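You operate a simulated robot arm through the tools that you are given. There is no shell and no other tool. Be economical: measure what you need, move in short steps, check, and stop when the job is done.

The job below is to be done with a simulated robot arm. You get a single attempt, and the scene is never put back.

Task
Power up the switch panel and throw the two toggles on the checklist card.
Fine: lift the guard, switch MAIN on and shut the guard, then throw the card's upper toggle on, then its lower one. Their two lamps light and stay lit; the other switches stay as they are. Where these are worked on the way, their far stop is far enough and under half their travel is too little: switch guard.

Only the result counts: the job must be done as asked and must still hold three seconds after the hand-in. Knocking over, shifting, dropping, spilling or breaking anything else fails it.

Robot
A 7-joint arm with a two-finger parallel gripper on a trunk, on a base that drives. Base frame: it is fixed to the floor where the robot stands at the start and does not move with it; the origin is under the middle of the robot, x ahead of it, y to its left, z up; the surface under the hand at the start is at about z = 0.75. Readings come in m, degrees, newtons and seconds.
Its first joint turns from -166.0 to 166.0 degrees. Places, roughly: door key [0.5, 0, 0.8]; fan key [0.5, 0.1, 0.8]; flaps toggle [0.5, 0.2, 0.8]; heat toggle [0.5, 0.2, 0.8]; lights toggle [0.5, 0.3, 0.8]; main toggle [0.5, -0.1, 0.8]; map key [0.5, 0, 0.8]; pump toggle [0.5, 0.3, 0.8]; switch guard [0.5, -0.1, 0.8]; test plug (3x3x7 cm) [0.5, -0.1, 0.8]; trim toggle [0.5, 0.1, 0.8]. Payload 4.4 kg.
The tool frame sits at the grasp point between the pads (the TCP): z along the fingers, y along the line on which they close. The tips reach 0.023 m beyond it. Largest opening 0.094 m; finger width 0.038, thickness 0.01; the body of the gripper, 0.054 by 0.096 m, starts 0.039 m behind the TCP.
Orientation is that of the tool frame in the base frame, as [roll, pitch, yaw] about the fixed x, y, z axes, in that order (R = Rz(yaw) Ry(pitch) Rx(roll)). With the fingers straight down and closing along the base's y, the tool's x points along the base's -x, its y along +y and its z along -z.

Tools
- The arm moves only by the tool nudge_tool. Its argument "moves" is a list of rows, each an object of numbers (a shift or turn left out is 0, a gripper value left out holds the last): "claw": the finger opening in m, from 0 to 0.094; "tx", "ty", "tz": the shift along the base's x, y, z in m; "wx", "wy", "wz": the turn, a rotation vector about the base's x, y, z in degrees. In form: [{"claw": .., "tx": .., "ty": .., "tz": .., "wx": .., "wy": .., "wz": ..}, ...]. A call has 1 to 12 rows; each row shifts and turns the commanded pose from where the row before left it. Rows are played at 5 a second. More than 0.05 m and 8.6 degrees between two rows, or a gripper value outside its range, and nothing of the call is played. Where a pose cannot be reached the arm comes as near as it can. A force on the tool above 50 N (or 10 N above the force at the start of the call, whichever is more), or a blocked arm, ends the call early, and 0.2 s more pass. The fingers move at their own pace (about 0.108 m/s each) and stop on an object; they squeeze with about 21 N. The grip force told is the motor's: it shows also when the fingers shut on nothing. Time passes only in rows, and 0.2 s behind the last, so rows that do not move let the fingers close. The reply holds the time, the measured pose of the TCP, the force on the tool along the base axes, the opening and the grip force, in the units named above and with some noise, with the torque about the TCP (base axes, N m) and any sound that the robot's microphone picked up.
- Cameras (640 x 400 px; columns grow to the right, rows downward): "scene" is now at [0.1688, 0.2046, 1.4462]; the picture's right is [-0.38, -0.92, 0.00], its down [-0.71, 0.30, -0.64] and it looks along [0.59, -0.25, -0.77] (base axes); focal length 258 px, centre (320, 200). "wrist" rides on the gripper at [0.086, 0.016, -0.075] in the tool frame; the picture's right is [-0.18, 0.98, 0.00], its down [-0.58, -0.11, -0.81] and it looks along [-0.79, -0.15, 0.59] (tool axes); focal length 243 px, centre (320, 200). There is no depth. A picture from a camera that has moved, and an enlarged one, comes with that camera's place and axes in the base frame and with its lens.
- get_image(camera): a new picture of that camera. The clock stands still meanwhile.
- base_move(legs): drives the robot by 1 to 6 legs, each [ahead, left, turn to the left] in m, m and degrees, along the robot's own axes; the way and the turn of a leg run together, so that a leg with both is an arc; at most 1.5 m and 180 degrees a leg. The arm and the cameras ride along, it lands a little off, and it stops where it bumps. It gives what a move gives.
- pan_tilt(pan, tilt): turns the head with the scene camera to pan (to the left, within 120 degrees either way) and tilt (down, from -29 to 69), counted from straight ahead of the robot. It gives what a move gives.
- zoom(camera, box): a new picture of the part [left, top, right, bottom] of that camera's present view, enlarged. The clock stands still meanwhile.
- job_done(): hands the job in; it is judged then, once.

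Go step by step. Nothing tells you exact positions but the pictures and the camera data: compare them with the known pose of the tool, close in by small moves and look again before you grip or let go. The budget is 120 turns and 90 pictures, counting those below and the enlarged ones. Unless the task says otherwise, let go and move clear before handing in, and close with one line.

The tools are called after "Emit:" as name(argument=value, ...) on one line, values as JSON. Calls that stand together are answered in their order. nudge_tool: Moves the arm, as the interface text tells. Its arguments: {"type":"object","properties":{"moves":{"type":"array","items":{"type":"object","properties":{"claw":{"type":"number"},"tx":{"type":"number"},"ty":{"type":"number"},"tz":{"type":"number"},"wx":{"type":"number"},"wy":{"type":"number"},"wz":{"type":"number"}}}}},"required":["moves"]} The other tools are called the same way: base_move (legs) drives the base; pan_tilt (pan, tilt) turns the head that bears the scene camera; get_image (camera) takes a picture; zoom (camera, box) takes an enlarged picture of a part of a camera's view; job_done () hands the job in.

At the start:

```text
time_s: 0.0
tool_pos: [0.6358, -0.0106, 1.1286]
orientation: [-179.9, -0.1, 180.0]
contact_force: [0.3, 0.3, -0.3]
ft_torque: [-0.04, 0.0, 0.01]
width: 0.094
grasp_force: 0.0
robot x, y, heading: [-0.0014, 0.0021, -0.1]
head pan, tilt: [-22.6, 50.2]
```

scene: 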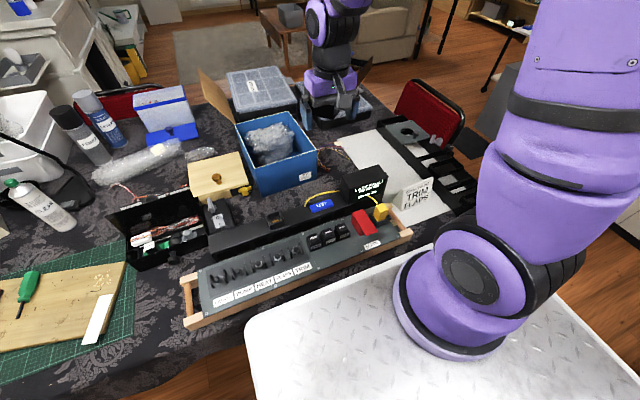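
wrist: 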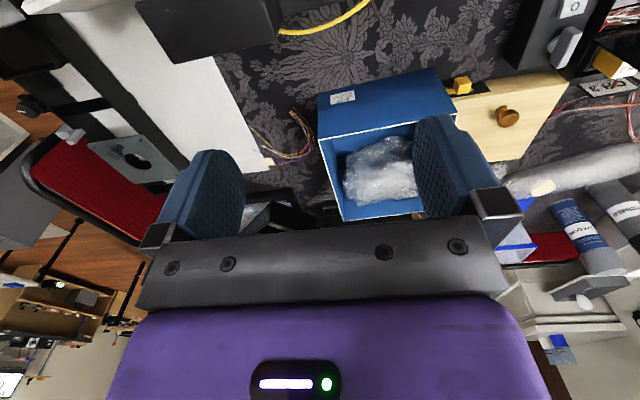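

I see a sloped switch panel with five toggles, three keys, a red guard and a yellow plug on the right; the card reads TRIM / FLAPS. I'll enlarge the panel to measure it.

Emit:
zoom(camera="scene", box=[180, 220, 320, 330])

Emit:
zoom(camera="scene", box=[290, 160, 450, 270])

```text
3.64 times, centred on (250, 275) of scene
camera zoom: at [0.1688, 0.2046, 1.4462], right [-0.38, -0.92, 0.0], down [-0.71, 0.3, -0.64], along [0.59, -0.25, -0.77], focal length 939 px, centre (574, -73)
```

zoom: 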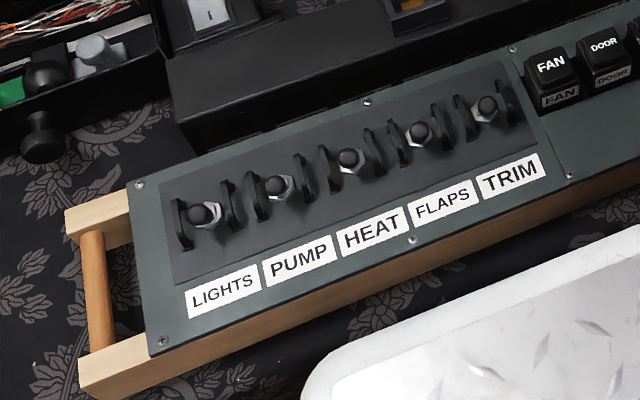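

```text
3.64 times, centred on (370, 215) of scene
camera zoom: at [0.1688, 0.2046, 1.4462], right [-0.38, -0.92, 0.0], down [-0.71, 0.3, -0.64], along [0.59, -0.25, -0.77], focal length 939 px, centre (138, 146)
```

zoom: 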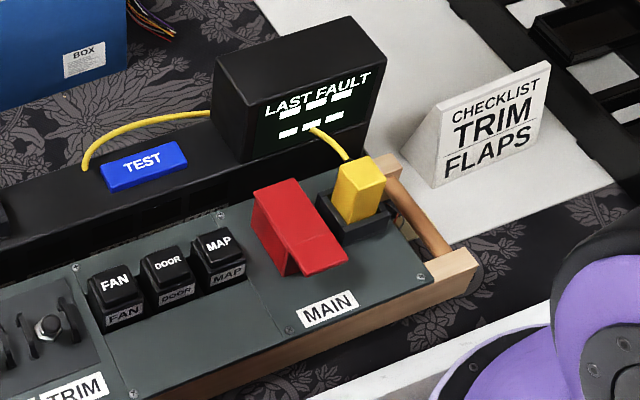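

The panel runs along y at about x=0.51 (TRIM near y=0.13, FLAPS near y=0.18, guard near y=-0.08, with the plug just to its right). It lies too close for a downward tool, so I back the base up first.

Emit:
base_move(legs=[[-0.18, 0, 0]])

```text
time_s: 1.5
tool_pos: [0.4508, -0.0126, 1.1294]
orientation: [-180.0, 0.0, 179.9]
contact_force: [0.3, -0.2, -0.5]
ft_torque: [-0.02, 0.01, 0.0]
width: 0.0941
grasp_force: 0.0
robot x, y, heading: [-0.1863, -0.0013, -0.1]
head pan, tilt: [-22.6, 50.2]
```

Emit:
pan_tilt(pan=0, tilt=45)

Emit:
get_image(camera="scene")

Emit:
get_image(camera="wrist")

```text
time_s: 2.4
tool_pos: [0.4506, -0.0106, 1.1299]
orientation: [180.0, -0.1, 180.0]
contact_force: [0.0, -0.4, 1.7]
ft_torque: [-0.02, -0.04, 0.01]
width: 0.0942
grasp_force: 0.0
robot x, y, heading: [-0.1851, 0.0013, -0.2]
head pan, tilt: [0.0, 45.0]
```

```text
85 pictures are left
camera scene: at [-0.0038, 0.2338, 1.4534], right [0.0, -1.0, 0.0], down [-0.71, 0.0, -0.71], along [0.71, 0.0, -0.71], focal length 258 px, centre (320, 200)
```

scene: 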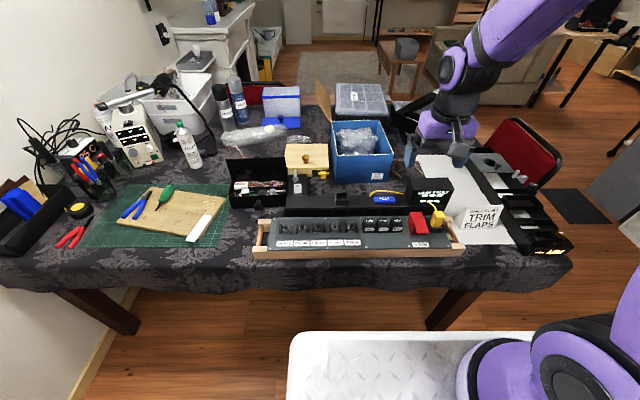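

```text
84 pictures are left
camera wrist: at [0.3653, 0.0054, 1.2029], right [0.19, 0.98, 0.0], down [0.58, -0.11, 0.81], along [0.79, -0.15, -0.59], focal length 243 px, centre (320, 200)
```

wrist: 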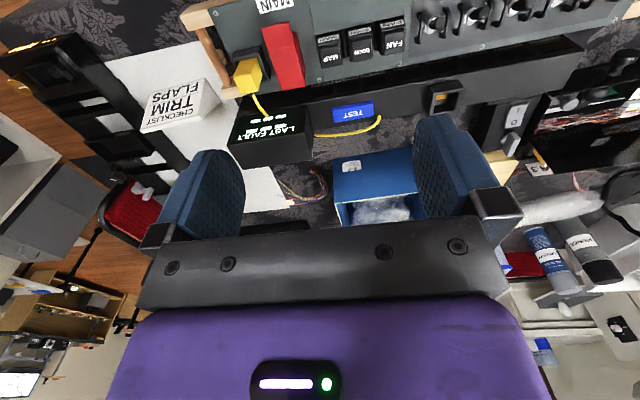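

Emit:
zoom(camera="scene", box=[250, 180, 370, 260])

Emit:
zoom(camera="scene", box=[350, 180, 470, 260])

Emit:
zoom(camera="wrist", box=[220, 0, 420, 120])

Emit:
zoom(camera="wrist", box=[380, 0, 540, 100])

```text
5.00 times, centred on (310, 220) of scene
camera zoom: at [-0.0038, 0.2338, 1.4534], right [0.0, -1.0, 0.0], down [-0.71, 0.0, -0.71], along [0.71, 0.0, -0.71], focal length 1291 px, centre (370, 100)
```

zoom: 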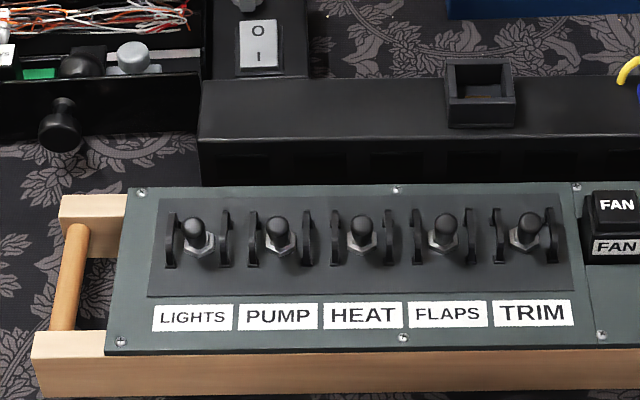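

```text
5.00 times, centred on (410, 220) of scene
camera zoom: at [-0.0038, 0.2338, 1.4534], right [0.0, -1.0, 0.0], down [-0.71, 0.0, -0.71], along [0.71, 0.0, -0.71], focal length 1291 px, centre (-130, 100)
```

zoom: 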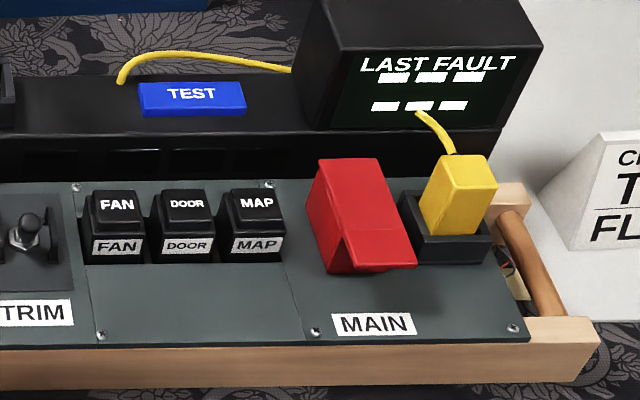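

```text
3.20 times, centred on (320, 60) of wrist
camera zoom: at [0.3653, 0.0054, 1.2029], right [0.19, 0.98, 0.0], down [0.58, -0.11, 0.81], along [0.79, -0.15, -0.59], focal length 776 px, centre (320, 648)
```

zoom: 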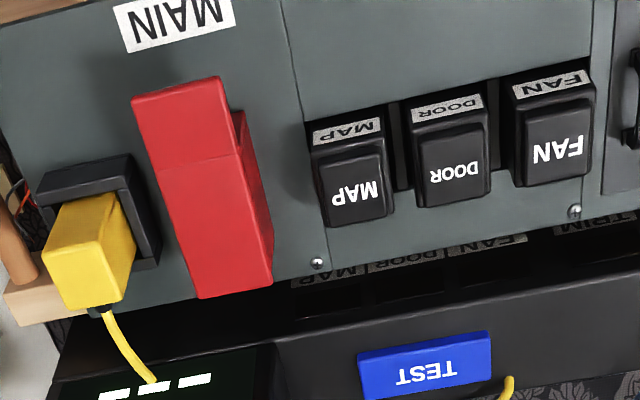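

```text
4.00 times, centred on (460, 50) of wrist
camera zoom: at [0.3653, 0.0054, 1.2029], right [0.19, 0.98, 0.0], down [0.58, -0.11, 0.81], along [0.79, -0.15, -0.59], focal length 970 px, centre (-240, 800)
```

zoom: 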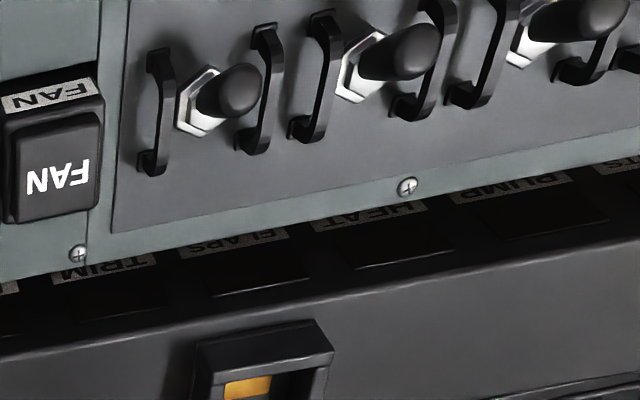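

The panel is flat at about z≈0.80, and the toggles lean toward the robot (off). The guard lid spans y≈-0.09..-0.05 and x≈0.47..0.56, hinged at the back. I bring the hand nearer to look at the guard's lip from the front.

Emit:
nudge_tool(moves=[{"tx": -0.02, "ty": -0.02, "tz": -0.04, "claw": 0.0}, {"tx": -0.03, "ty": -0.02, "tz": -0.03}, {"tz": -0.04}, {"tz": -0.04}, {"tz": -0.04}, {}])

Emit:
get_image(camera="wrist")

```text
time_s: 3.8
tool_pos: [0.3986, -0.0506, 0.9388]
orientation: [-180.0, 0.0, 179.9]
contact_force: [0.7, 0.5, -0.7]
ft_torque: [-0.02, -0.01, 0.01]
width: 0.0
grasp_force: 20.6
robot x, y, heading: [-0.1834, 0.002, 0.0]
head pan, tilt: [0.0, 45.0]
```

```text
79 pictures are left
camera wrist: at [0.3136, -0.0343, 1.0124], right [0.19, 0.98, 0.0], down [0.58, -0.11, 0.81], along [0.79, -0.15, -0.59], focal length 243 px, centre (320, 200)
```

wrist: 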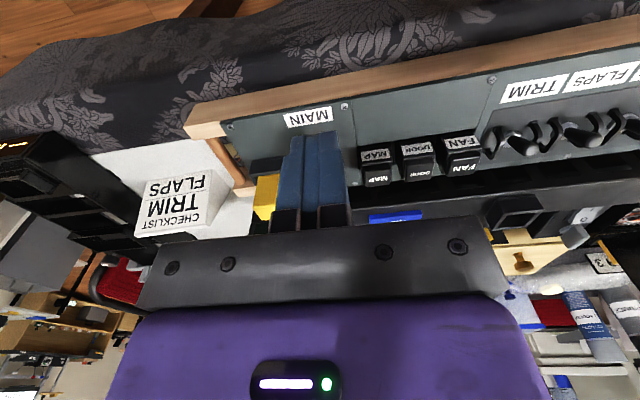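

The closed fingers hide the guard, so I shift left for a clear look.

Emit:
nudge_tool(moves=[{"ty": 0.04}, {"ty": 0.04}, {}])

Emit:
zoom(camera="wrist", box=[140, 90, 300, 190])

Emit:
zoom(camera="scene", box=[395, 190, 475, 260])

```text
time_s: 4.6
tool_pos: [0.4001, 0.0297, 0.9392]
orientation: [180.0, 0.0, 179.9]
contact_force: [-0.6, 0.5, 0.5]
ft_torque: [0.02, 0.0, 0.01]
width: 0.0
grasp_force: 21.3
robot x, y, heading: [-0.1837, 0.0011, -0.0]
head pan, tilt: [0.0, 45.0]
```

```text
4.00 times, centred on (220, 140) of wrist
camera zoom: at [0.3143, 0.0468, 1.0124], right [0.19, 0.98, 0.0], down [0.58, -0.11, 0.81], along [0.79, -0.15, -0.59], focal length 970 px, centre (720, 440)
```

zoom: 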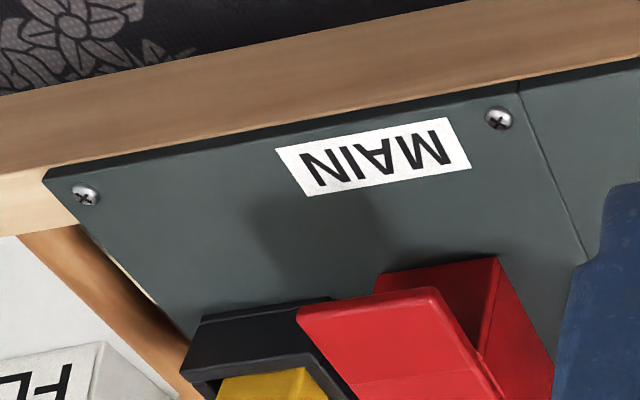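

```text
5.71 times, centred on (435, 225) of scene
camera zoom: at [-0.0038, 0.2338, 1.4535], right [0.0, -1.0, 0.0], down [-0.71, 0.0, -0.71], along [0.71, 0.0, -0.71], focal length 1475 px, centre (-337, 57)
```

zoom: 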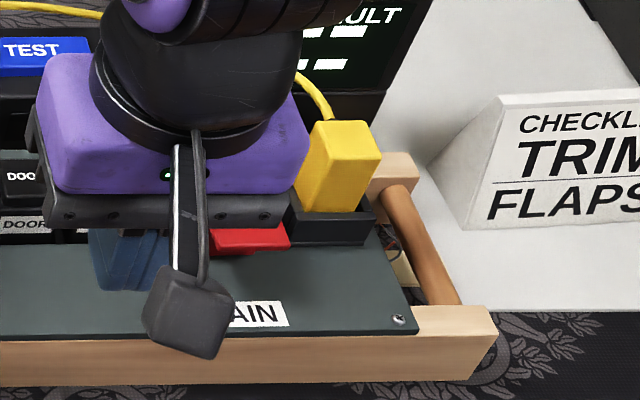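

The guard is a box (x≈0.497–0.555, y≈-0.093..-0.055) with a lip overhanging the front at x≈0.468, z≈0.84. I'll tilt the closed fingers 30° forward and hook them under the lip, keeping clear of the plug.

Emit:
nudge_tool(moves=[{"ty": -0.03, "wy": -7.5}, {"ty": -0.04, "wy": -7.5}, {"ty": -0.031, "wy": -7.5}, {"wy": -7.5, "tz": -0.03}, {"tz": -0.03, "tx": 0.01}, {"tz": -0.02, "tx": 0.01}, {}])

Emit:
get_image(camera="wrist")

Emit:
zoom(camera="scene", box=[375, 180, 475, 260])

```text
time_s: 6.0
tool_pos: [0.4678, -0.0705, 0.8688]
orientation: [180.0, 31.2, 179.9]
contact_force: [-67.3, 0.6, 193.5]
ft_torque: [0.4, 1.29, 0.28]
width: 0.0
grasp_force: 20.9
out of reach, approached as far as the arm can: row 2, 3, 4
robot x, y, heading: [-0.1836, -0.0003, -0.1]
head pan, tilt: [0.0, 45.0]
stopped in row 6: the force on the tool passed its limit at 283 N (the readings are from after the stop); the commanded pose is now the measured one
```

```text
76 pictures are left
camera wrist: at [0.3545, -0.0537, 0.8876], right [0.16, 0.98, 0.1], down [0.08, -0.11, 0.99], along [0.98, -0.15, -0.1], focal length 243 px, centre (320, 200)
```

wrist: 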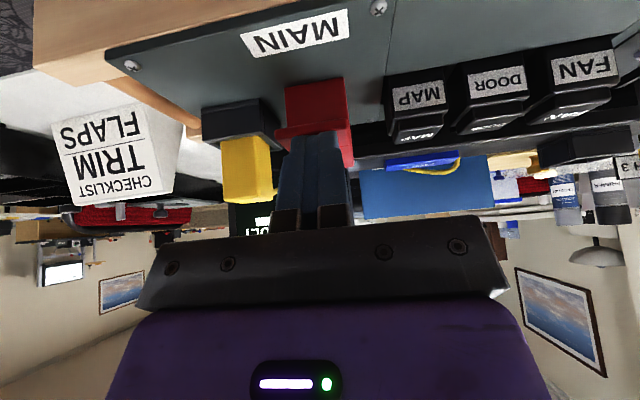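

```text
5.00 times, centred on (425, 220) of scene
camera zoom: at [-0.011, 0.2341, 1.4542], right [0.0, -1.0, 0.0], down [-0.7, 0.0, -0.71], along [0.71, 0.0, -0.7], focal length 1291 px, centre (-205, 100)
```

zoom: 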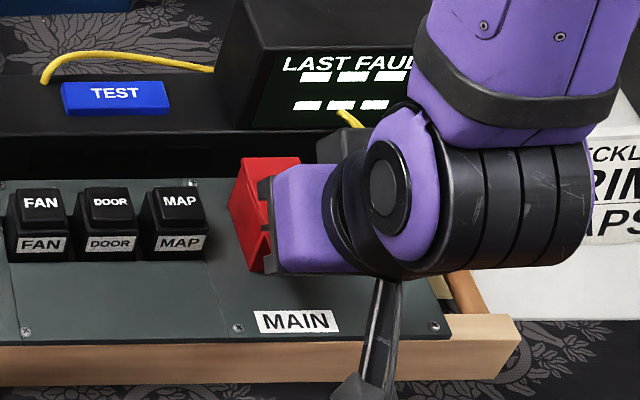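

The tilt was out of reach at this distance, so the hand drifted forward and pressed on the lid. I lift off and back the base away further.

Emit:
nudge_tool(moves=[{"tz": 0.02}, {"tz": 0.03}, {"tz": 0.03}, {}])

Emit:
base_move(legs=[[-0.15, 0, 0]])

Emit:
zoom(camera="scene", box=[360, 140, 480, 220])

```text
time_s: 7.0
tool_pos: [0.4718, -0.0703, 0.9429]
orientation: [180.0, 30.7, 179.8]
contact_force: [-0.5, 0.0, -0.7]
ft_torque: [0.01, 0.06, 0.0]
width: 0.0001
grasp_force: 21.1
robot x, y, heading: [-0.1846, 0.0018, 0.0]
head pan, tilt: [0.0, 45.0]
```

```text
time_s: 8.3
tool_pos: [0.3232, -0.0694, 0.9433]
orientation: [-179.9, 30.8, 179.7]
contact_force: [0.0, 0.9, 0.6]
ft_torque: [0.0, 0.02, 0.0]
width: 0.0
grasp_force: 20.8
robot x, y, heading: [-0.3304, 0.0024, -0.3]
head pan, tilt: [0.0, 45.0]
```

```text
5.00 times, centred on (420, 180) of scene
camera zoom: at [-0.1527, 0.2342, 1.4535], right [0.0, -1.0, 0.0], down [-0.71, 0.0, -0.71], along [0.71, 0.0, -0.71], focal length 1291 px, centre (-180, 300)
```

zoom: 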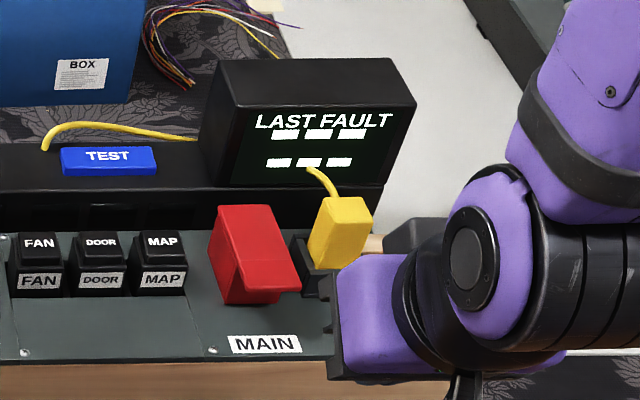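

Everything still looks in place. Now I move to just in front of the lip, low, and look.

Emit:
nudge_tool(moves=[{"tx": 0.04, "tz": -0.03}, {"tx": 0.04, "tz": -0.03}, {"tx": 0.015, "tz": -0.02}, {"tz": -0.015}, {}])

Emit:
get_image(camera="wrist")

Emit:
get_image(camera="scene")

```text
time_s: 9.5
tool_pos: [0.4179, -0.07, 0.849]
orientation: [-180.0, 30.9, 179.8]
contact_force: [0.4, 0.6, -0.7]
ft_torque: [-0.03, -0.01, 0.02]
width: 0.0
grasp_force: 20.9
robot x, y, heading: [-0.3339, 0.0031, 0.4]
head pan, tilt: [0.0, 45.0]
```

```text
73 pictures are left
camera wrist: at [0.3059, -0.0529, 0.867], right [0.16, 0.98, 0.09], down [0.09, -0.11, 0.99], along [0.98, -0.15, -0.1], focal length 243 px, centre (320, 200)
```

wrist: 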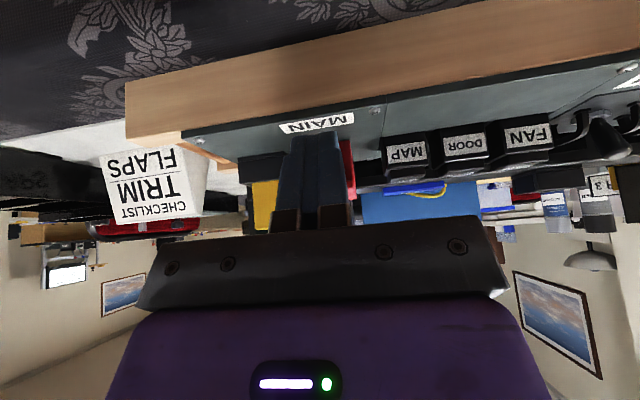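

```text
72 pictures are left
camera scene: at [-0.1528, 0.2342, 1.4535], right [0.0, -1.0, 0.0], down [-0.71, 0.0, -0.71], along [0.71, 0.0, -0.71], focal length 258 px, centre (320, 200)
```

scene: 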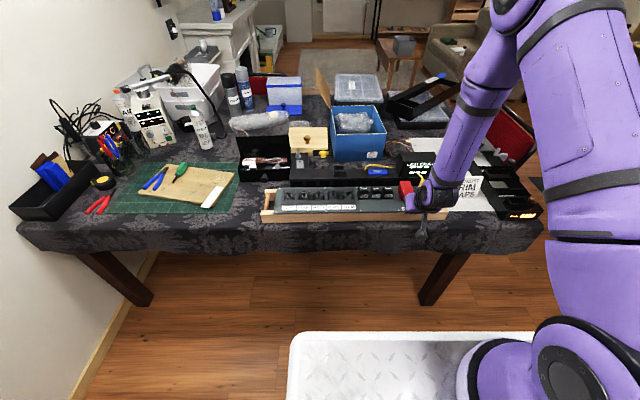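

Emit:
nudge_tool(moves=[{"tx": 0.007, "tz": -0.01}, {"tz": -0.005}, {}])

Emit:
zoom(camera="wrist", box=[220, 90, 400, 210])

Emit:
zoom(camera="scene", box=[380, 160, 450, 220])

```text
time_s: 10.3
tool_pos: [0.426, -0.0704, 0.8341]
orientation: [-180.0, 30.9, 179.9]
contact_force: [-0.1, -0.1, -0.5]
ft_torque: [-0.03, -0.01, -0.01]
width: 0.0
grasp_force: 21.1
robot x, y, heading: [-0.3368, 0.0016, -0.2]
head pan, tilt: [0.0, 45.0]
```

```text
3.33 times, centred on (310, 150) of wrist
camera zoom: at [0.3133, -0.0538, 0.8527], right [0.16, 0.98, 0.09], down [0.09, -0.11, 0.99], along [0.98, -0.15, -0.1], focal length 809 px, centre (353, 367)
```

zoom: 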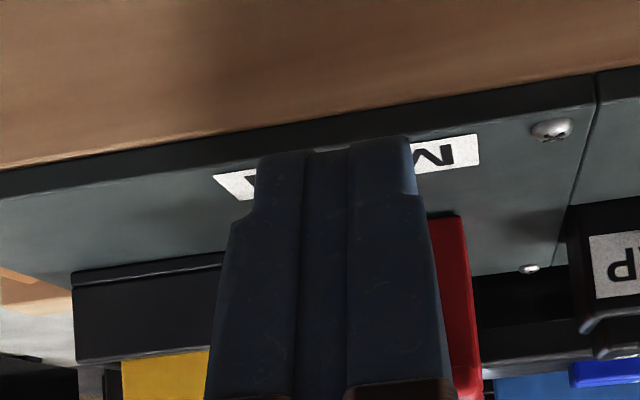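

```text
6.67 times, centred on (415, 190) of scene
camera zoom: at [-0.1527, 0.2342, 1.4535], right [0.0, -1.0, 0.0], down [-0.71, 0.0, -0.71], along [0.71, 0.0, -0.71], focal length 1721 px, centre (-313, 267)
```

zoom: 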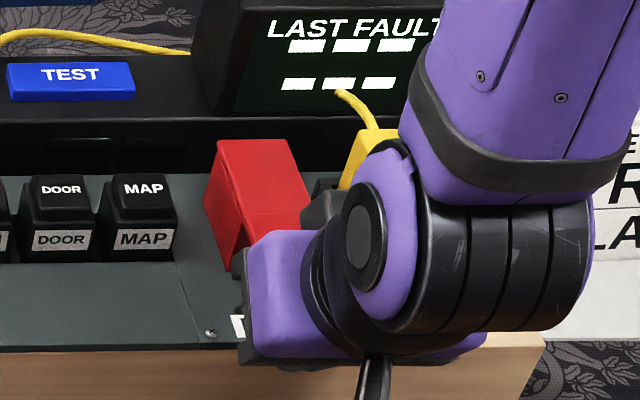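

No contact yet. I advance under the lip in small steps and watch for contact.

Emit:
nudge_tool(moves=[{"tx": 0.01, "tz": -0.002}, {"tx": 0.008}, {"tx": 0.006}, {}])

Emit:
zoom(camera="wrist", box=[220, 90, 400, 210])

```text
time_s: 11.3
tool_pos: [0.4493, -0.0703, 0.8311]
orientation: [179.9, 30.8, 179.8]
contact_force: [0.5, 0.5, -0.3]
ft_torque: [0.0, 0.01, 0.01]
width: 0.0
grasp_force: 20.8
robot x, y, heading: [-0.3343, -0.0013, -0.1]
head pan, tilt: [0.0, 45.0]
```

```text
3.33 times, centred on (310, 150) of wrist
camera zoom: at [0.3371, -0.0531, 0.8497], right [0.16, 0.98, 0.09], down [0.09, -0.11, 0.99], along [0.98, -0.15, -0.1], focal length 809 px, centre (353, 367)
```

zoom: 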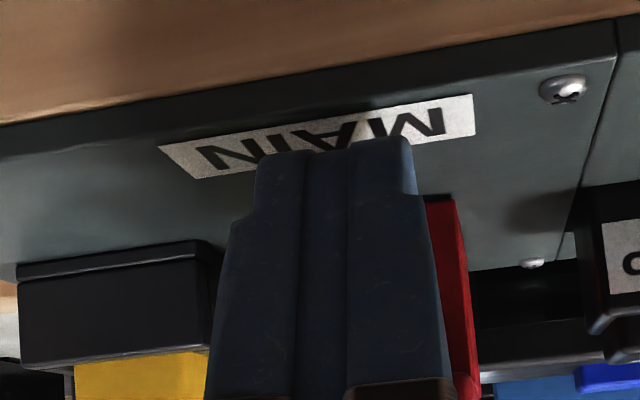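

Emit:
nudge_tool(moves=[{"tx": 0.005}, {"tx": 0.004}, {}])

```text
time_s: 12.1
tool_pos: [0.4589, -0.0698, 0.8317]
orientation: [-180.0, 30.7, 179.8]
contact_force: [0.8, -0.3, 0.0]
ft_torque: [0.01, 0.02, 0.0]
width: 0.0
grasp_force: 20.9
robot x, y, heading: [-0.336, 0.0014, -0.0]
head pan, tilt: [0.0, 45.0]
```

Still free; the tip should be under the lip now, so I lift gently.

Emit:
nudge_tool(moves=[{"tx": 0.002, "tz": 0.005}, {"tz": 0.005}, {"tz": 0.005}, {}])

Emit:
zoom(camera="wrist", box=[220, 90, 400, 210])

Emit:
zoom(camera="scene", box=[380, 160, 450, 220])

```text
time_s: 13.1
tool_pos: [0.4603, -0.0704, 0.8461]
orientation: [180.0, 30.8, 179.9]
contact_force: [0.2, 0.6, 0.3]
ft_torque: [0.0, -0.01, -0.01]
width: 0.0
grasp_force: 21.0
robot x, y, heading: [-0.3328, -0.0002, 0.3]
head pan, tilt: [0.0, 45.0]
```

```text
3.33 times, centred on (310, 150) of wrist
camera zoom: at [0.3487, -0.0527, 0.8661], right [0.16, 0.98, 0.09], down [0.09, -0.11, 0.99], along [0.98, -0.15, -0.1], focal length 809 px, centre (353, 367)
```

zoom: 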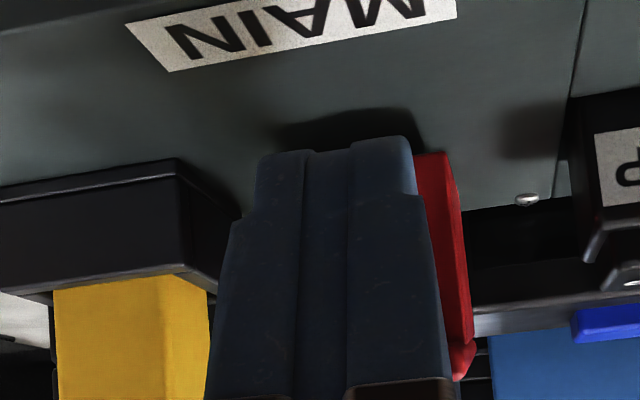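

```text
6.67 times, centred on (415, 190) of scene
camera zoom: at [-0.1526, 0.2342, 1.4535], right [0.0, -1.0, 0.0], down [-0.71, 0.0, -0.71], along [0.71, 0.0, -0.71], focal length 1721 px, centre (-313, 267)
```

zoom: 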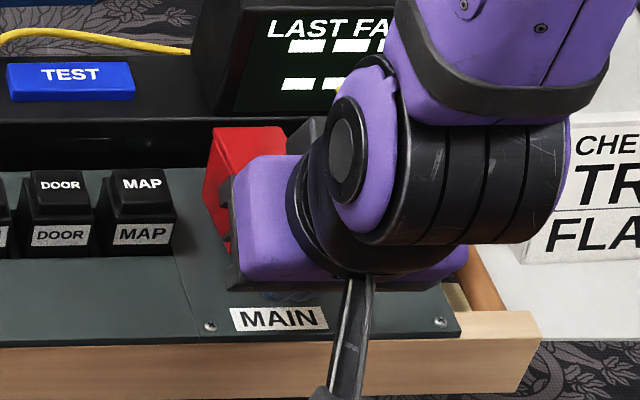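

The lid seems to be rising with the finger. I continue up along the arc.

Emit:
nudge_tool(moves=[{"tx": 0.002, "tz": 0.01}, {"tx": 0.004, "tz": 0.01}, {"tx": 0.006, "tz": 0.01}, {"tx": 0.008, "tz": 0.01}, {}])

Emit:
zoom(camera="scene", box=[380, 150, 450, 210])

Emit:
get_image(camera="wrist")

```text
time_s: 14.3
tool_pos: [0.4806, -0.0713, 0.885]
orientation: [180.0, 30.8, 179.7]
contact_force: [-0.7, -1.0, -0.6]
ft_torque: [0.0, 0.0, -0.04]
width: 0.0
grasp_force: 21.5
robot x, y, heading: [-0.3328, 0.0013, -0.3]
head pan, tilt: [0.0, 45.0]
```

```text
6.67 times, centred on (415, 180) of scene
camera zoom: at [-0.1527, 0.2342, 1.4535], right [0.0, -1.0, 0.0], down [-0.71, 0.0, -0.71], along [0.71, 0.0, -0.71], focal length 1721 px, centre (-313, 333)
```

zoom: 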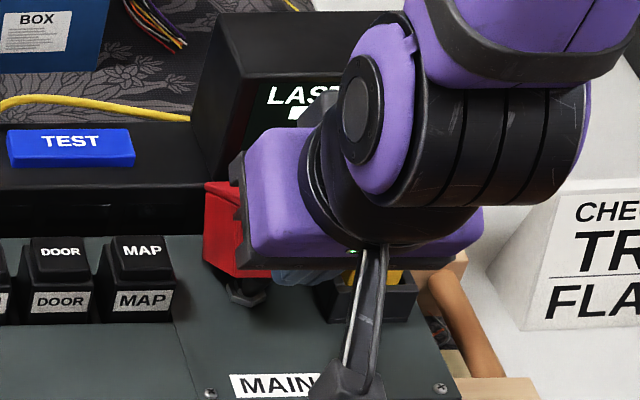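

```text
65 pictures are left
camera wrist: at [0.3686, -0.0537, 0.9046], right [0.16, 0.98, 0.09], down [0.09, -0.11, 0.99], along [0.98, -0.15, -0.1], focal length 243 px, centre (320, 200)
```

wrist: 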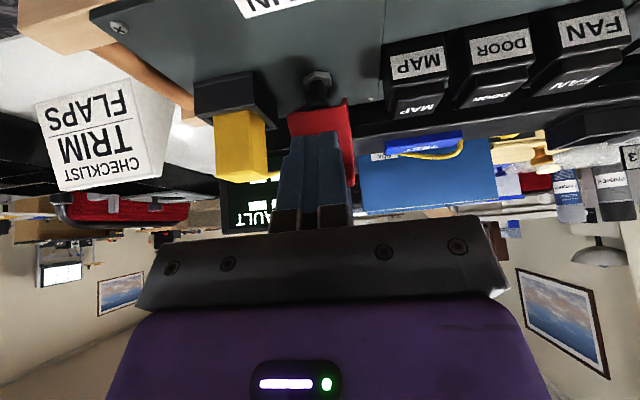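

The lid is well up and the MAIN toggle is visible below. I keep pushing it back toward its stop.

Emit:
nudge_tool(moves=[{"tx": 0.01, "tz": 0.008}, {"tx": 0.012, "tz": 0.006}, {"tx": 0.012, "tz": 0.003}, {"tx": 0.012}, {"tx": 0.01}, {}])

Emit:
zoom(camera="scene", box=[380, 140, 450, 200])

Emit:
get_image(camera="wrist")

```text
time_s: 15.7
tool_pos: [0.5361, -0.07, 0.9022]
orientation: [179.9, 30.8, 179.8]
contact_force: [-0.1, 0.0, 0.1]
ft_torque: [-0.02, 0.06, 0.0]
width: 0.0
grasp_force: 20.7
robot x, y, heading: [-0.3351, -0.0008, -0.2]
head pan, tilt: [0.0, 45.0]
```

```text
6.67 times, centred on (415, 170) of scene
camera zoom: at [-0.1527, 0.2342, 1.4535], right [0.0, -1.0, 0.0], down [-0.71, 0.0, -0.71], along [0.71, 0.0, -0.71], focal length 1721 px, centre (-313, 400)
```

zoom: 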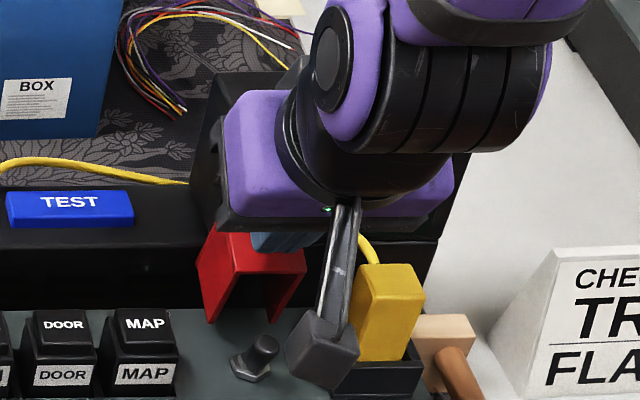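

```text
63 pictures are left
camera wrist: at [0.4239, -0.0526, 0.922], right [0.16, 0.98, 0.09], down [0.09, -0.11, 0.99], along [0.98, -0.15, -0.1], focal length 243 px, centre (320, 200)
```

wrist: 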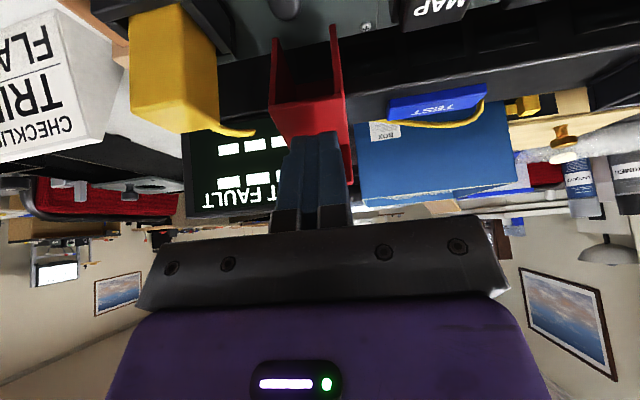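

Emit:
nudge_tool(moves=[{"tx": 0.01}, {"tx": 0.01}, {"tx": 0.005, "tz": -0.003}, {}])

Emit:
zoom(camera="scene", box=[380, 140, 450, 200])

```text
time_s: 16.7
tool_pos: [0.5606, -0.0702, 0.8998]
orientation: [180.0, 30.8, 179.8]
contact_force: [-4.7, -1.3, 1.8]
ft_torque: [0.01, 0.02, 0.0]
width: 0.0
grasp_force: 20.9
robot x, y, heading: [-0.3306, 0.0021, -0.0]
head pan, tilt: [0.0, 45.0]
```

```text
6.67 times, centred on (415, 170) of scene
camera zoom: at [-0.1529, 0.2341, 1.4535], right [0.0, -1.0, 0.0], down [-0.71, 0.0, -0.71], along [0.71, 0.0, -0.71], focal length 1721 px, centre (-313, 400)
```

zoom: 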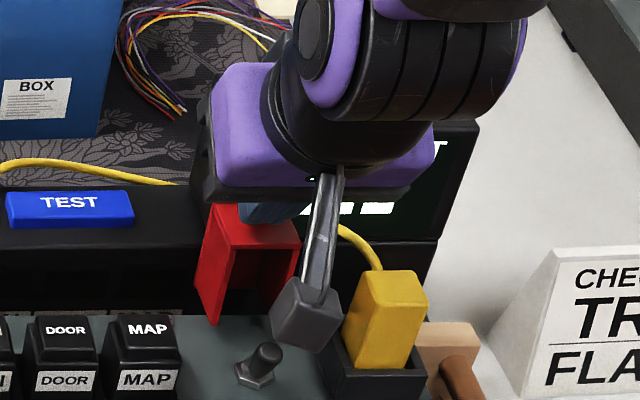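

The guard is at its stop (small contact force). I retreat and check that it stays open.

Emit:
nudge_tool(moves=[{"tx": -0.02, "tz": 0.005}, {"tx": -0.03, "tz": 0.01}, {"tx": -0.04, "tz": 0.01, "wy": 7.5}, {"tx": -0.04, "wy": 7.5}, {"wy": 7.5, "tx": -0.01}, {"wy": 8.2}, {}])

Emit:
zoom(camera="scene", box=[370, 130, 460, 210])

Emit:
get_image(camera="wrist")

```text
time_s: 18.3
tool_pos: [0.4202, -0.0704, 0.926]
orientation: [-180.0, -0.1, 179.8]
contact_force: [-0.7, 0.1, -0.2]
ft_torque: [-0.01, 0.03, 0.01]
width: 0.0
grasp_force: 21.0
robot x, y, heading: [-0.3335, 0.0019, -0.1]
head pan, tilt: [0.0, 45.0]
```

```text
5.00 times, centred on (415, 170) of scene
camera zoom: at [-0.1527, 0.2342, 1.4535], right [0.0, -1.0, 0.0], down [-0.71, 0.0, -0.71], along [0.71, 0.0, -0.71], focal length 1291 px, centre (-155, 350)
```

zoom: 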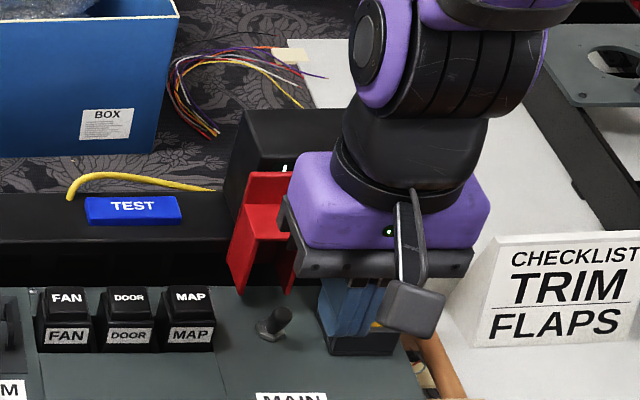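

```text
60 pictures are left
camera wrist: at [0.3348, -0.0531, 0.9993], right [0.19, 0.98, 0.0], down [0.58, -0.11, 0.81], along [0.79, -0.15, -0.59], focal length 243 px, centre (320, 200)
```

wrist: 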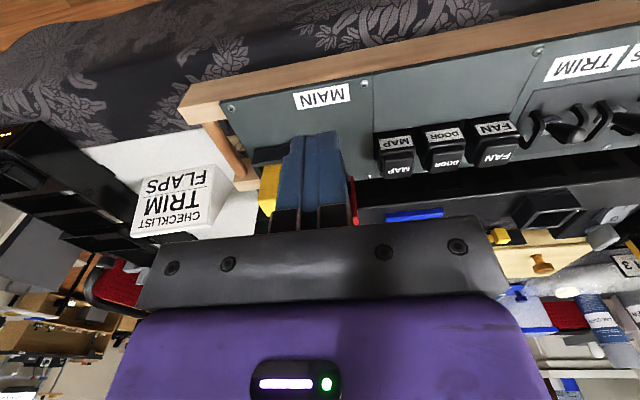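

The guard stays open and MAIN leans toward the robot at about (0.504, -0.071, 0.834). I'll tilt 20° and push it away (+x), keeping the hand's body above and clear of the plug.

Emit:
nudge_tool(moves=[{"wy": -7, "tz": -0.02}, {"wy": -7, "tz": -0.03, "tx": 0.02}, {"wy": -6, "tz": -0.026, "tx": 0.019}, {"tz": -0.01}, {}])

Emit:
get_image(camera="wrist")

Emit:
zoom(camera="scene", box=[370, 130, 460, 210])

```text
time_s: 19.5
tool_pos: [0.4609, -0.0694, 0.8388]
orientation: [180.0, 20.1, 179.6]
contact_force: [-0.3, 0.4, -0.2]
ft_torque: [-0.02, 0.03, -0.02]
width: 0.0
grasp_force: 21.0
robot x, y, heading: [-0.3337, -0.0005, 0.1]
head pan, tilt: [0.0, 45.0]
```

```text
59 pictures are left
camera wrist: at [0.3543, -0.0526, 0.878], right [0.18, 0.98, 0.06], down [0.27, -0.11, 0.96], along [0.95, -0.15, -0.28], focal length 243 px, centre (320, 200)
```

wrist: 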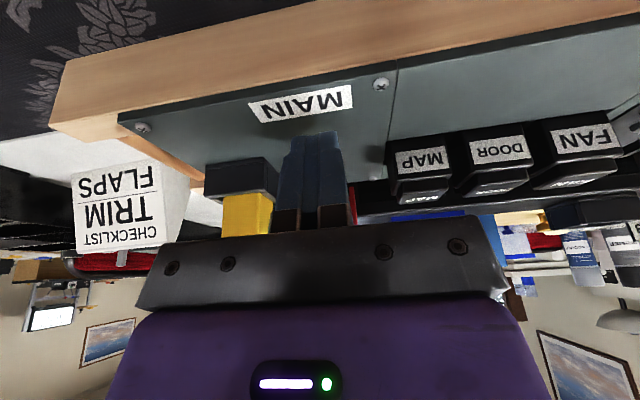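

```text
5.00 times, centred on (415, 170) of scene
camera zoom: at [-0.1527, 0.2342, 1.4535], right [0.0, -1.0, 0.0], down [-0.71, 0.0, -0.71], along [0.71, 0.0, -0.71], focal length 1291 px, centre (-155, 350)
```

zoom: 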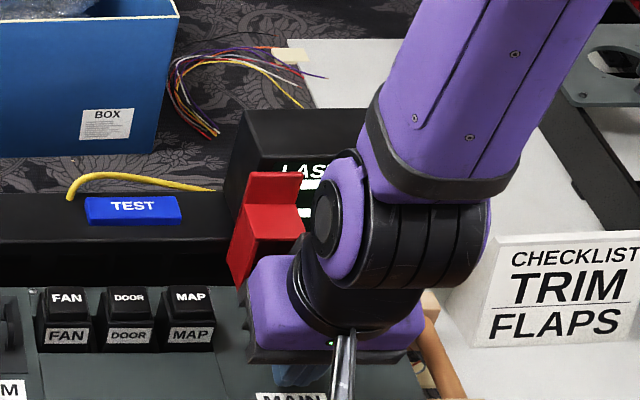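

Emit:
nudge_tool(moves=[{"tx": 0.01}, {"tx": 0.01}, {"tx": 0.008}, {"tx": 0.008}, {"tx": 0.007}, {}])

```text
time_s: 20.7
tool_pos: [0.4971, -0.0695, 0.8382]
orientation: [179.9, 19.5, 179.8]
contact_force: [-22.3, 1.1, 20.0]
ft_torque: [-0.06, -0.17, -0.07]
width: 0.0003
grasp_force: 21.6
robot x, y, heading: [-0.3336, 0.0014, -0.2]
head pan, tilt: [0.0, 45.0]
stopped in row 6: the force on the tool passed its limit at 59 N (the readings are from after the stop); the commanded pose is now the measured one
```

There was firm contact at the end of the push. I back off and look at the toggle.

Emit:
nudge_tool(moves=[{"tx": -0.02, "tz": 0.005}, {"tx": -0.03, "tz": 0.03}, {"tx": -0.02, "tz": 0.04, "ty": 0.03}, {"ty": 0.04, "tz": 0.03}, {"ty": 0.04, "tz": 0.03}, {}])

Emit:
zoom(camera="scene", box=[370, 130, 460, 210])

Emit:
get_image(camera="wrist")

```text
refused: row 3 steps farther than a row can; nothing moved
```

```text
5.00 times, centred on (415, 170) of scene
camera zoom: at [-0.1549, 0.2343, 1.4537], right [0.0, -1.0, 0.0], down [-0.71, 0.0, -0.71], along [0.71, 0.0, -0.71], focal length 1291 px, centre (-155, 350)
```

zoom: 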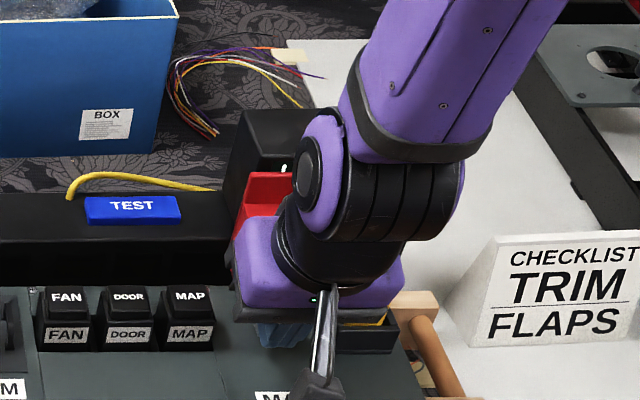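

```text
56 pictures are left
camera wrist: at [0.3907, -0.0522, 0.8797], right [0.18, 0.98, 0.06], down [0.28, -0.11, 0.95], along [0.94, -0.15, -0.29], focal length 243 px, centre (320, 200)
```

wrist: 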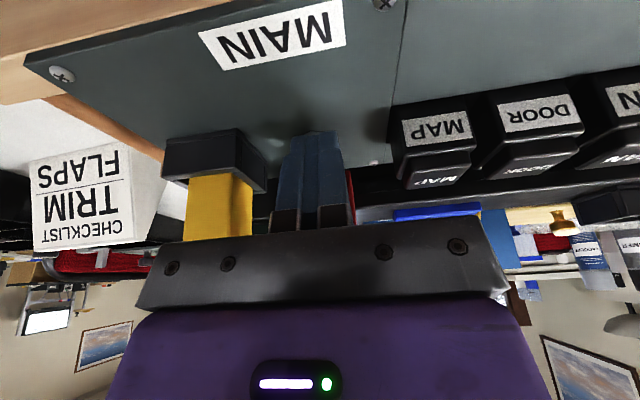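

Emit:
nudge_tool(moves=[{"tx": -0.02, "tz": 0.005}, {"tx": -0.03, "tz": 0.03}, {"tx": -0.02, "tz": 0.03, "ty": 0.02}, {"ty": 0.03, "tz": 0.03}, {"ty": 0.03, "tz": 0.03}, {"ty": 0.04}, {}])

Emit:
zoom(camera="scene", box=[370, 130, 460, 210])

Emit:
get_image(camera="wrist")

```text
time_s: 22.3
tool_pos: [0.4291, 0.05, 0.9634]
orientation: [179.9, 19.3, 179.9]
contact_force: [0.4, -0.7, 0.2]
ft_torque: [0.01, 0.01, 0.0]
width: 0.0002
grasp_force: 21.2
robot x, y, heading: [-0.3353, -0.0002, -0.1]
head pan, tilt: [0.0, 45.0]
```

```text
5.00 times, centred on (415, 170) of scene
camera zoom: at [-0.1532, 0.2342, 1.4535], right [0.0, -1.0, 0.0], down [-0.71, 0.0, -0.71], along [0.71, 0.0, -0.71], focal length 1291 px, centre (-155, 350)
```

zoom: 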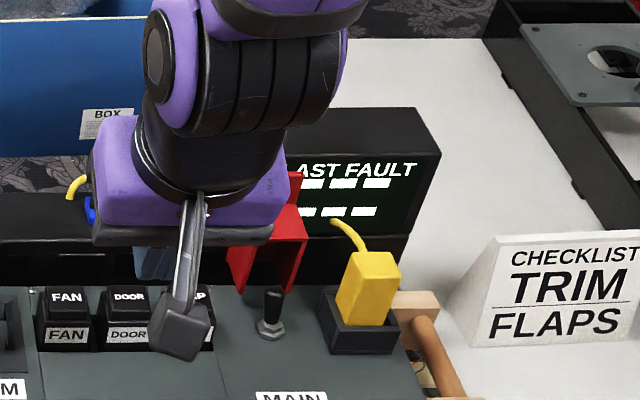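

```text
54 pictures are left
camera wrist: at [0.323, 0.0668, 1.0037], right [0.18, 0.98, 0.06], down [0.28, -0.11, 0.95], along [0.94, -0.15, -0.29], focal length 243 px, centre (320, 200)
```

wrist: 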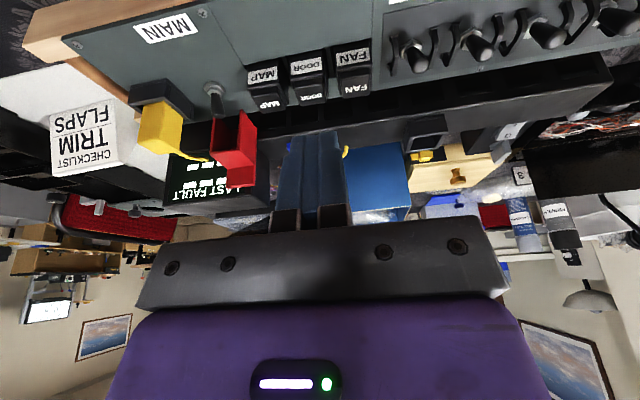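

MAIN now leans away from me. I check for any power indication.

Emit:
zoom(camera="wrist", box=[370, 60, 530, 160])

Emit:
zoom(camera="wrist", box=[120, 50, 290, 220])

Emit:
zoom(camera="scene", box=[260, 130, 420, 230])

```text
4.00 times, centred on (450, 110) of wrist
camera zoom: at [0.323, 0.0668, 1.0037], right [0.18, 0.98, 0.06], down [0.28, -0.11, 0.95], along [0.94, -0.15, -0.29], focal length 970 px, centre (-200, 560)
```

zoom: 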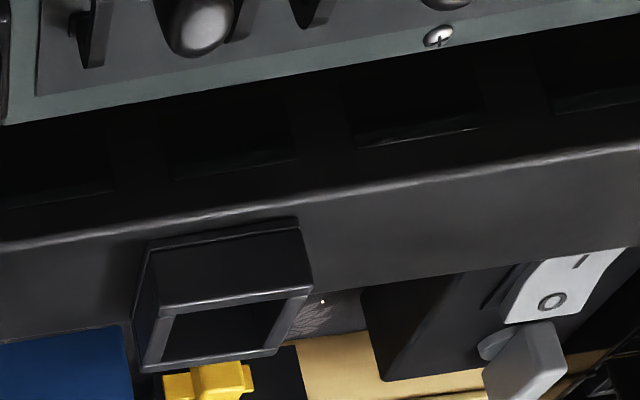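

```text
2.35 times, centred on (205, 135) of wrist
camera zoom: at [0.323, 0.0668, 1.0037], right [0.18, 0.98, 0.06], down [0.28, -0.11, 0.95], along [0.94, -0.15, -0.29], focal length 571 px, centre (591, 353)
```

zoom: 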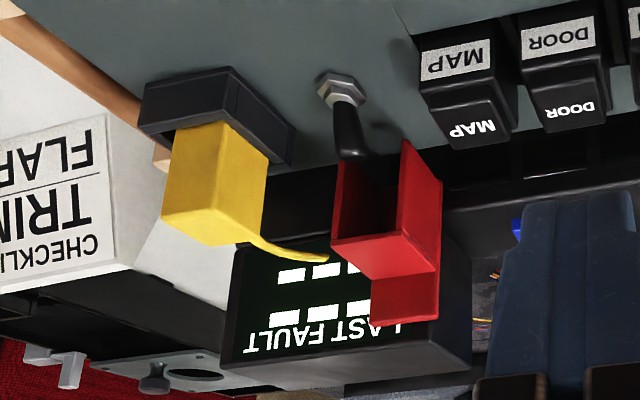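

```text
4.00 times, centred on (340, 180) of scene
camera zoom: at [-0.1532, 0.2342, 1.4535], right [0.0, -1.0, 0.0], down [-0.71, 0.0, -0.71], along [0.71, 0.0, -0.71], focal length 1033 px, centre (240, 280)
```

zoom: 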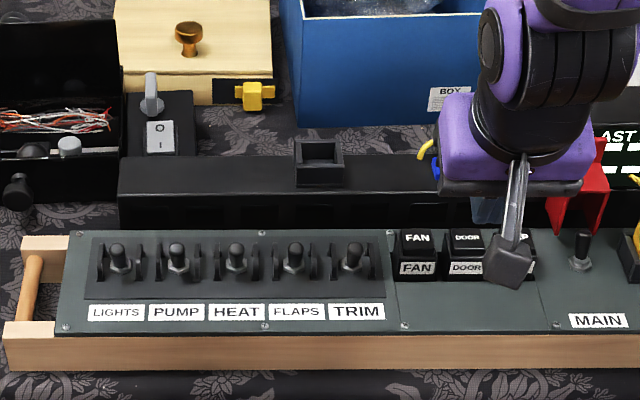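

MAIN is on. The open lid stands almost against the display box, so there is no room behind it; I'll grip the upright lip by its two sides from above and draw it forward. First I line up above it and look.

Emit:
nudge_tool(moves=[{"wy": 6.5, "ty": -0.04, "tz": 0.01, "claw": 0.06}, {"wy": 6.5, "ty": -0.04}, {"wy": 6.5, "ty": -0.04, "tx": 0.02}, {"tx": 0.04}, {"tx": 0.03}, {}])

Emit:
get_image(camera="wrist")

Emit:
zoom(camera="scene", box=[370, 130, 460, 210])

```text
time_s: 23.7
tool_pos: [0.5204, -0.0703, 0.9723]
orientation: [-180.0, 0.0, 180.0]
contact_force: [0.2, -0.1, -0.9]
ft_torque: [0.0, 0.0, -0.01]
width: 0.0601
grasp_force: 0.1
robot x, y, heading: [-0.3335, 0.0031, -0.2]
head pan, tilt: [0.0, 45.0]
```

```text
50 pictures are left
camera wrist: at [0.4336, -0.0537, 1.0472], right [0.19, 0.98, 0.0], down [0.58, -0.11, 0.81], along [0.79, -0.15, -0.59], focal length 243 px, centre (320, 200)
```

wrist: 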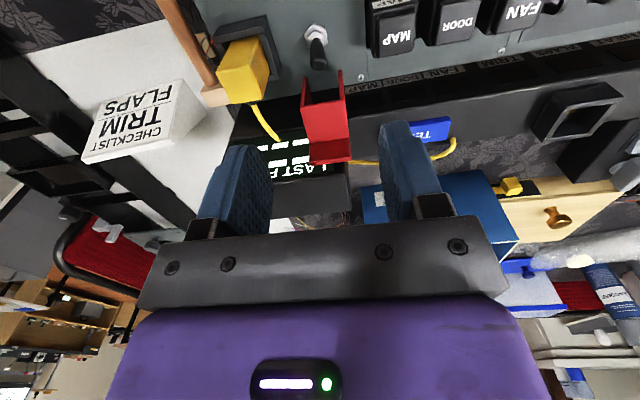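

```text
5.00 times, centred on (415, 170) of scene
camera zoom: at [-0.1532, 0.2341, 1.4535], right [0.0, -1.0, 0.0], down [-0.71, 0.0, -0.71], along [0.71, 0.0, -0.71], focal length 1291 px, centre (-155, 350)
```

zoom: 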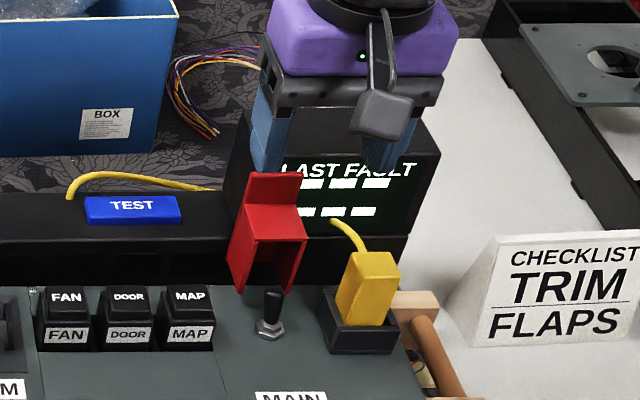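

Emit:
zoom(camera="wrist", box=[210, 10, 450, 190])

Emit:
zoom(camera="scene", box=[395, 140, 455, 190])

```text
2.22 times, centred on (330, 100) of wrist
camera zoom: at [0.4336, -0.0537, 1.0472], right [0.19, 0.98, 0.0], down [0.58, -0.11, 0.81], along [0.79, -0.15, -0.59], focal length 539 px, centre (298, 422)
```

zoom: 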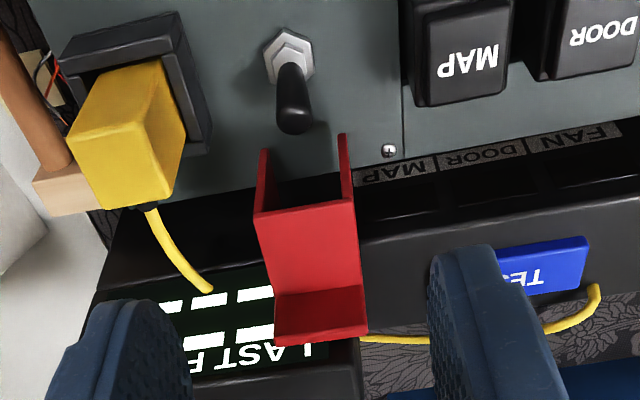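

```text
8.00 times, centred on (425, 165) of scene
camera zoom: at [-0.1532, 0.2341, 1.4535], right [0.0, -1.0, 0.0], down [-0.71, 0.0, -0.71], along [0.71, 0.0, -0.71], focal length 2065 px, centre (-520, 480)
```

zoom: 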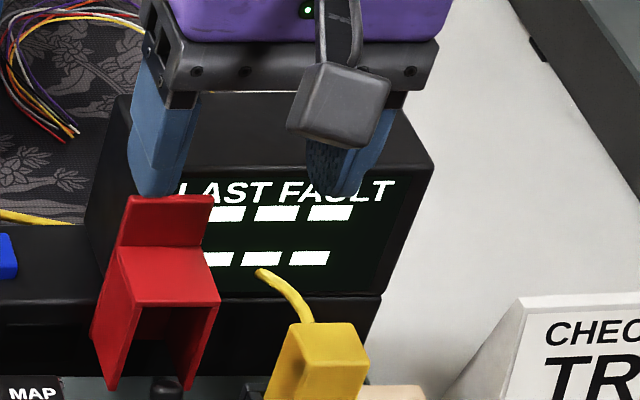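

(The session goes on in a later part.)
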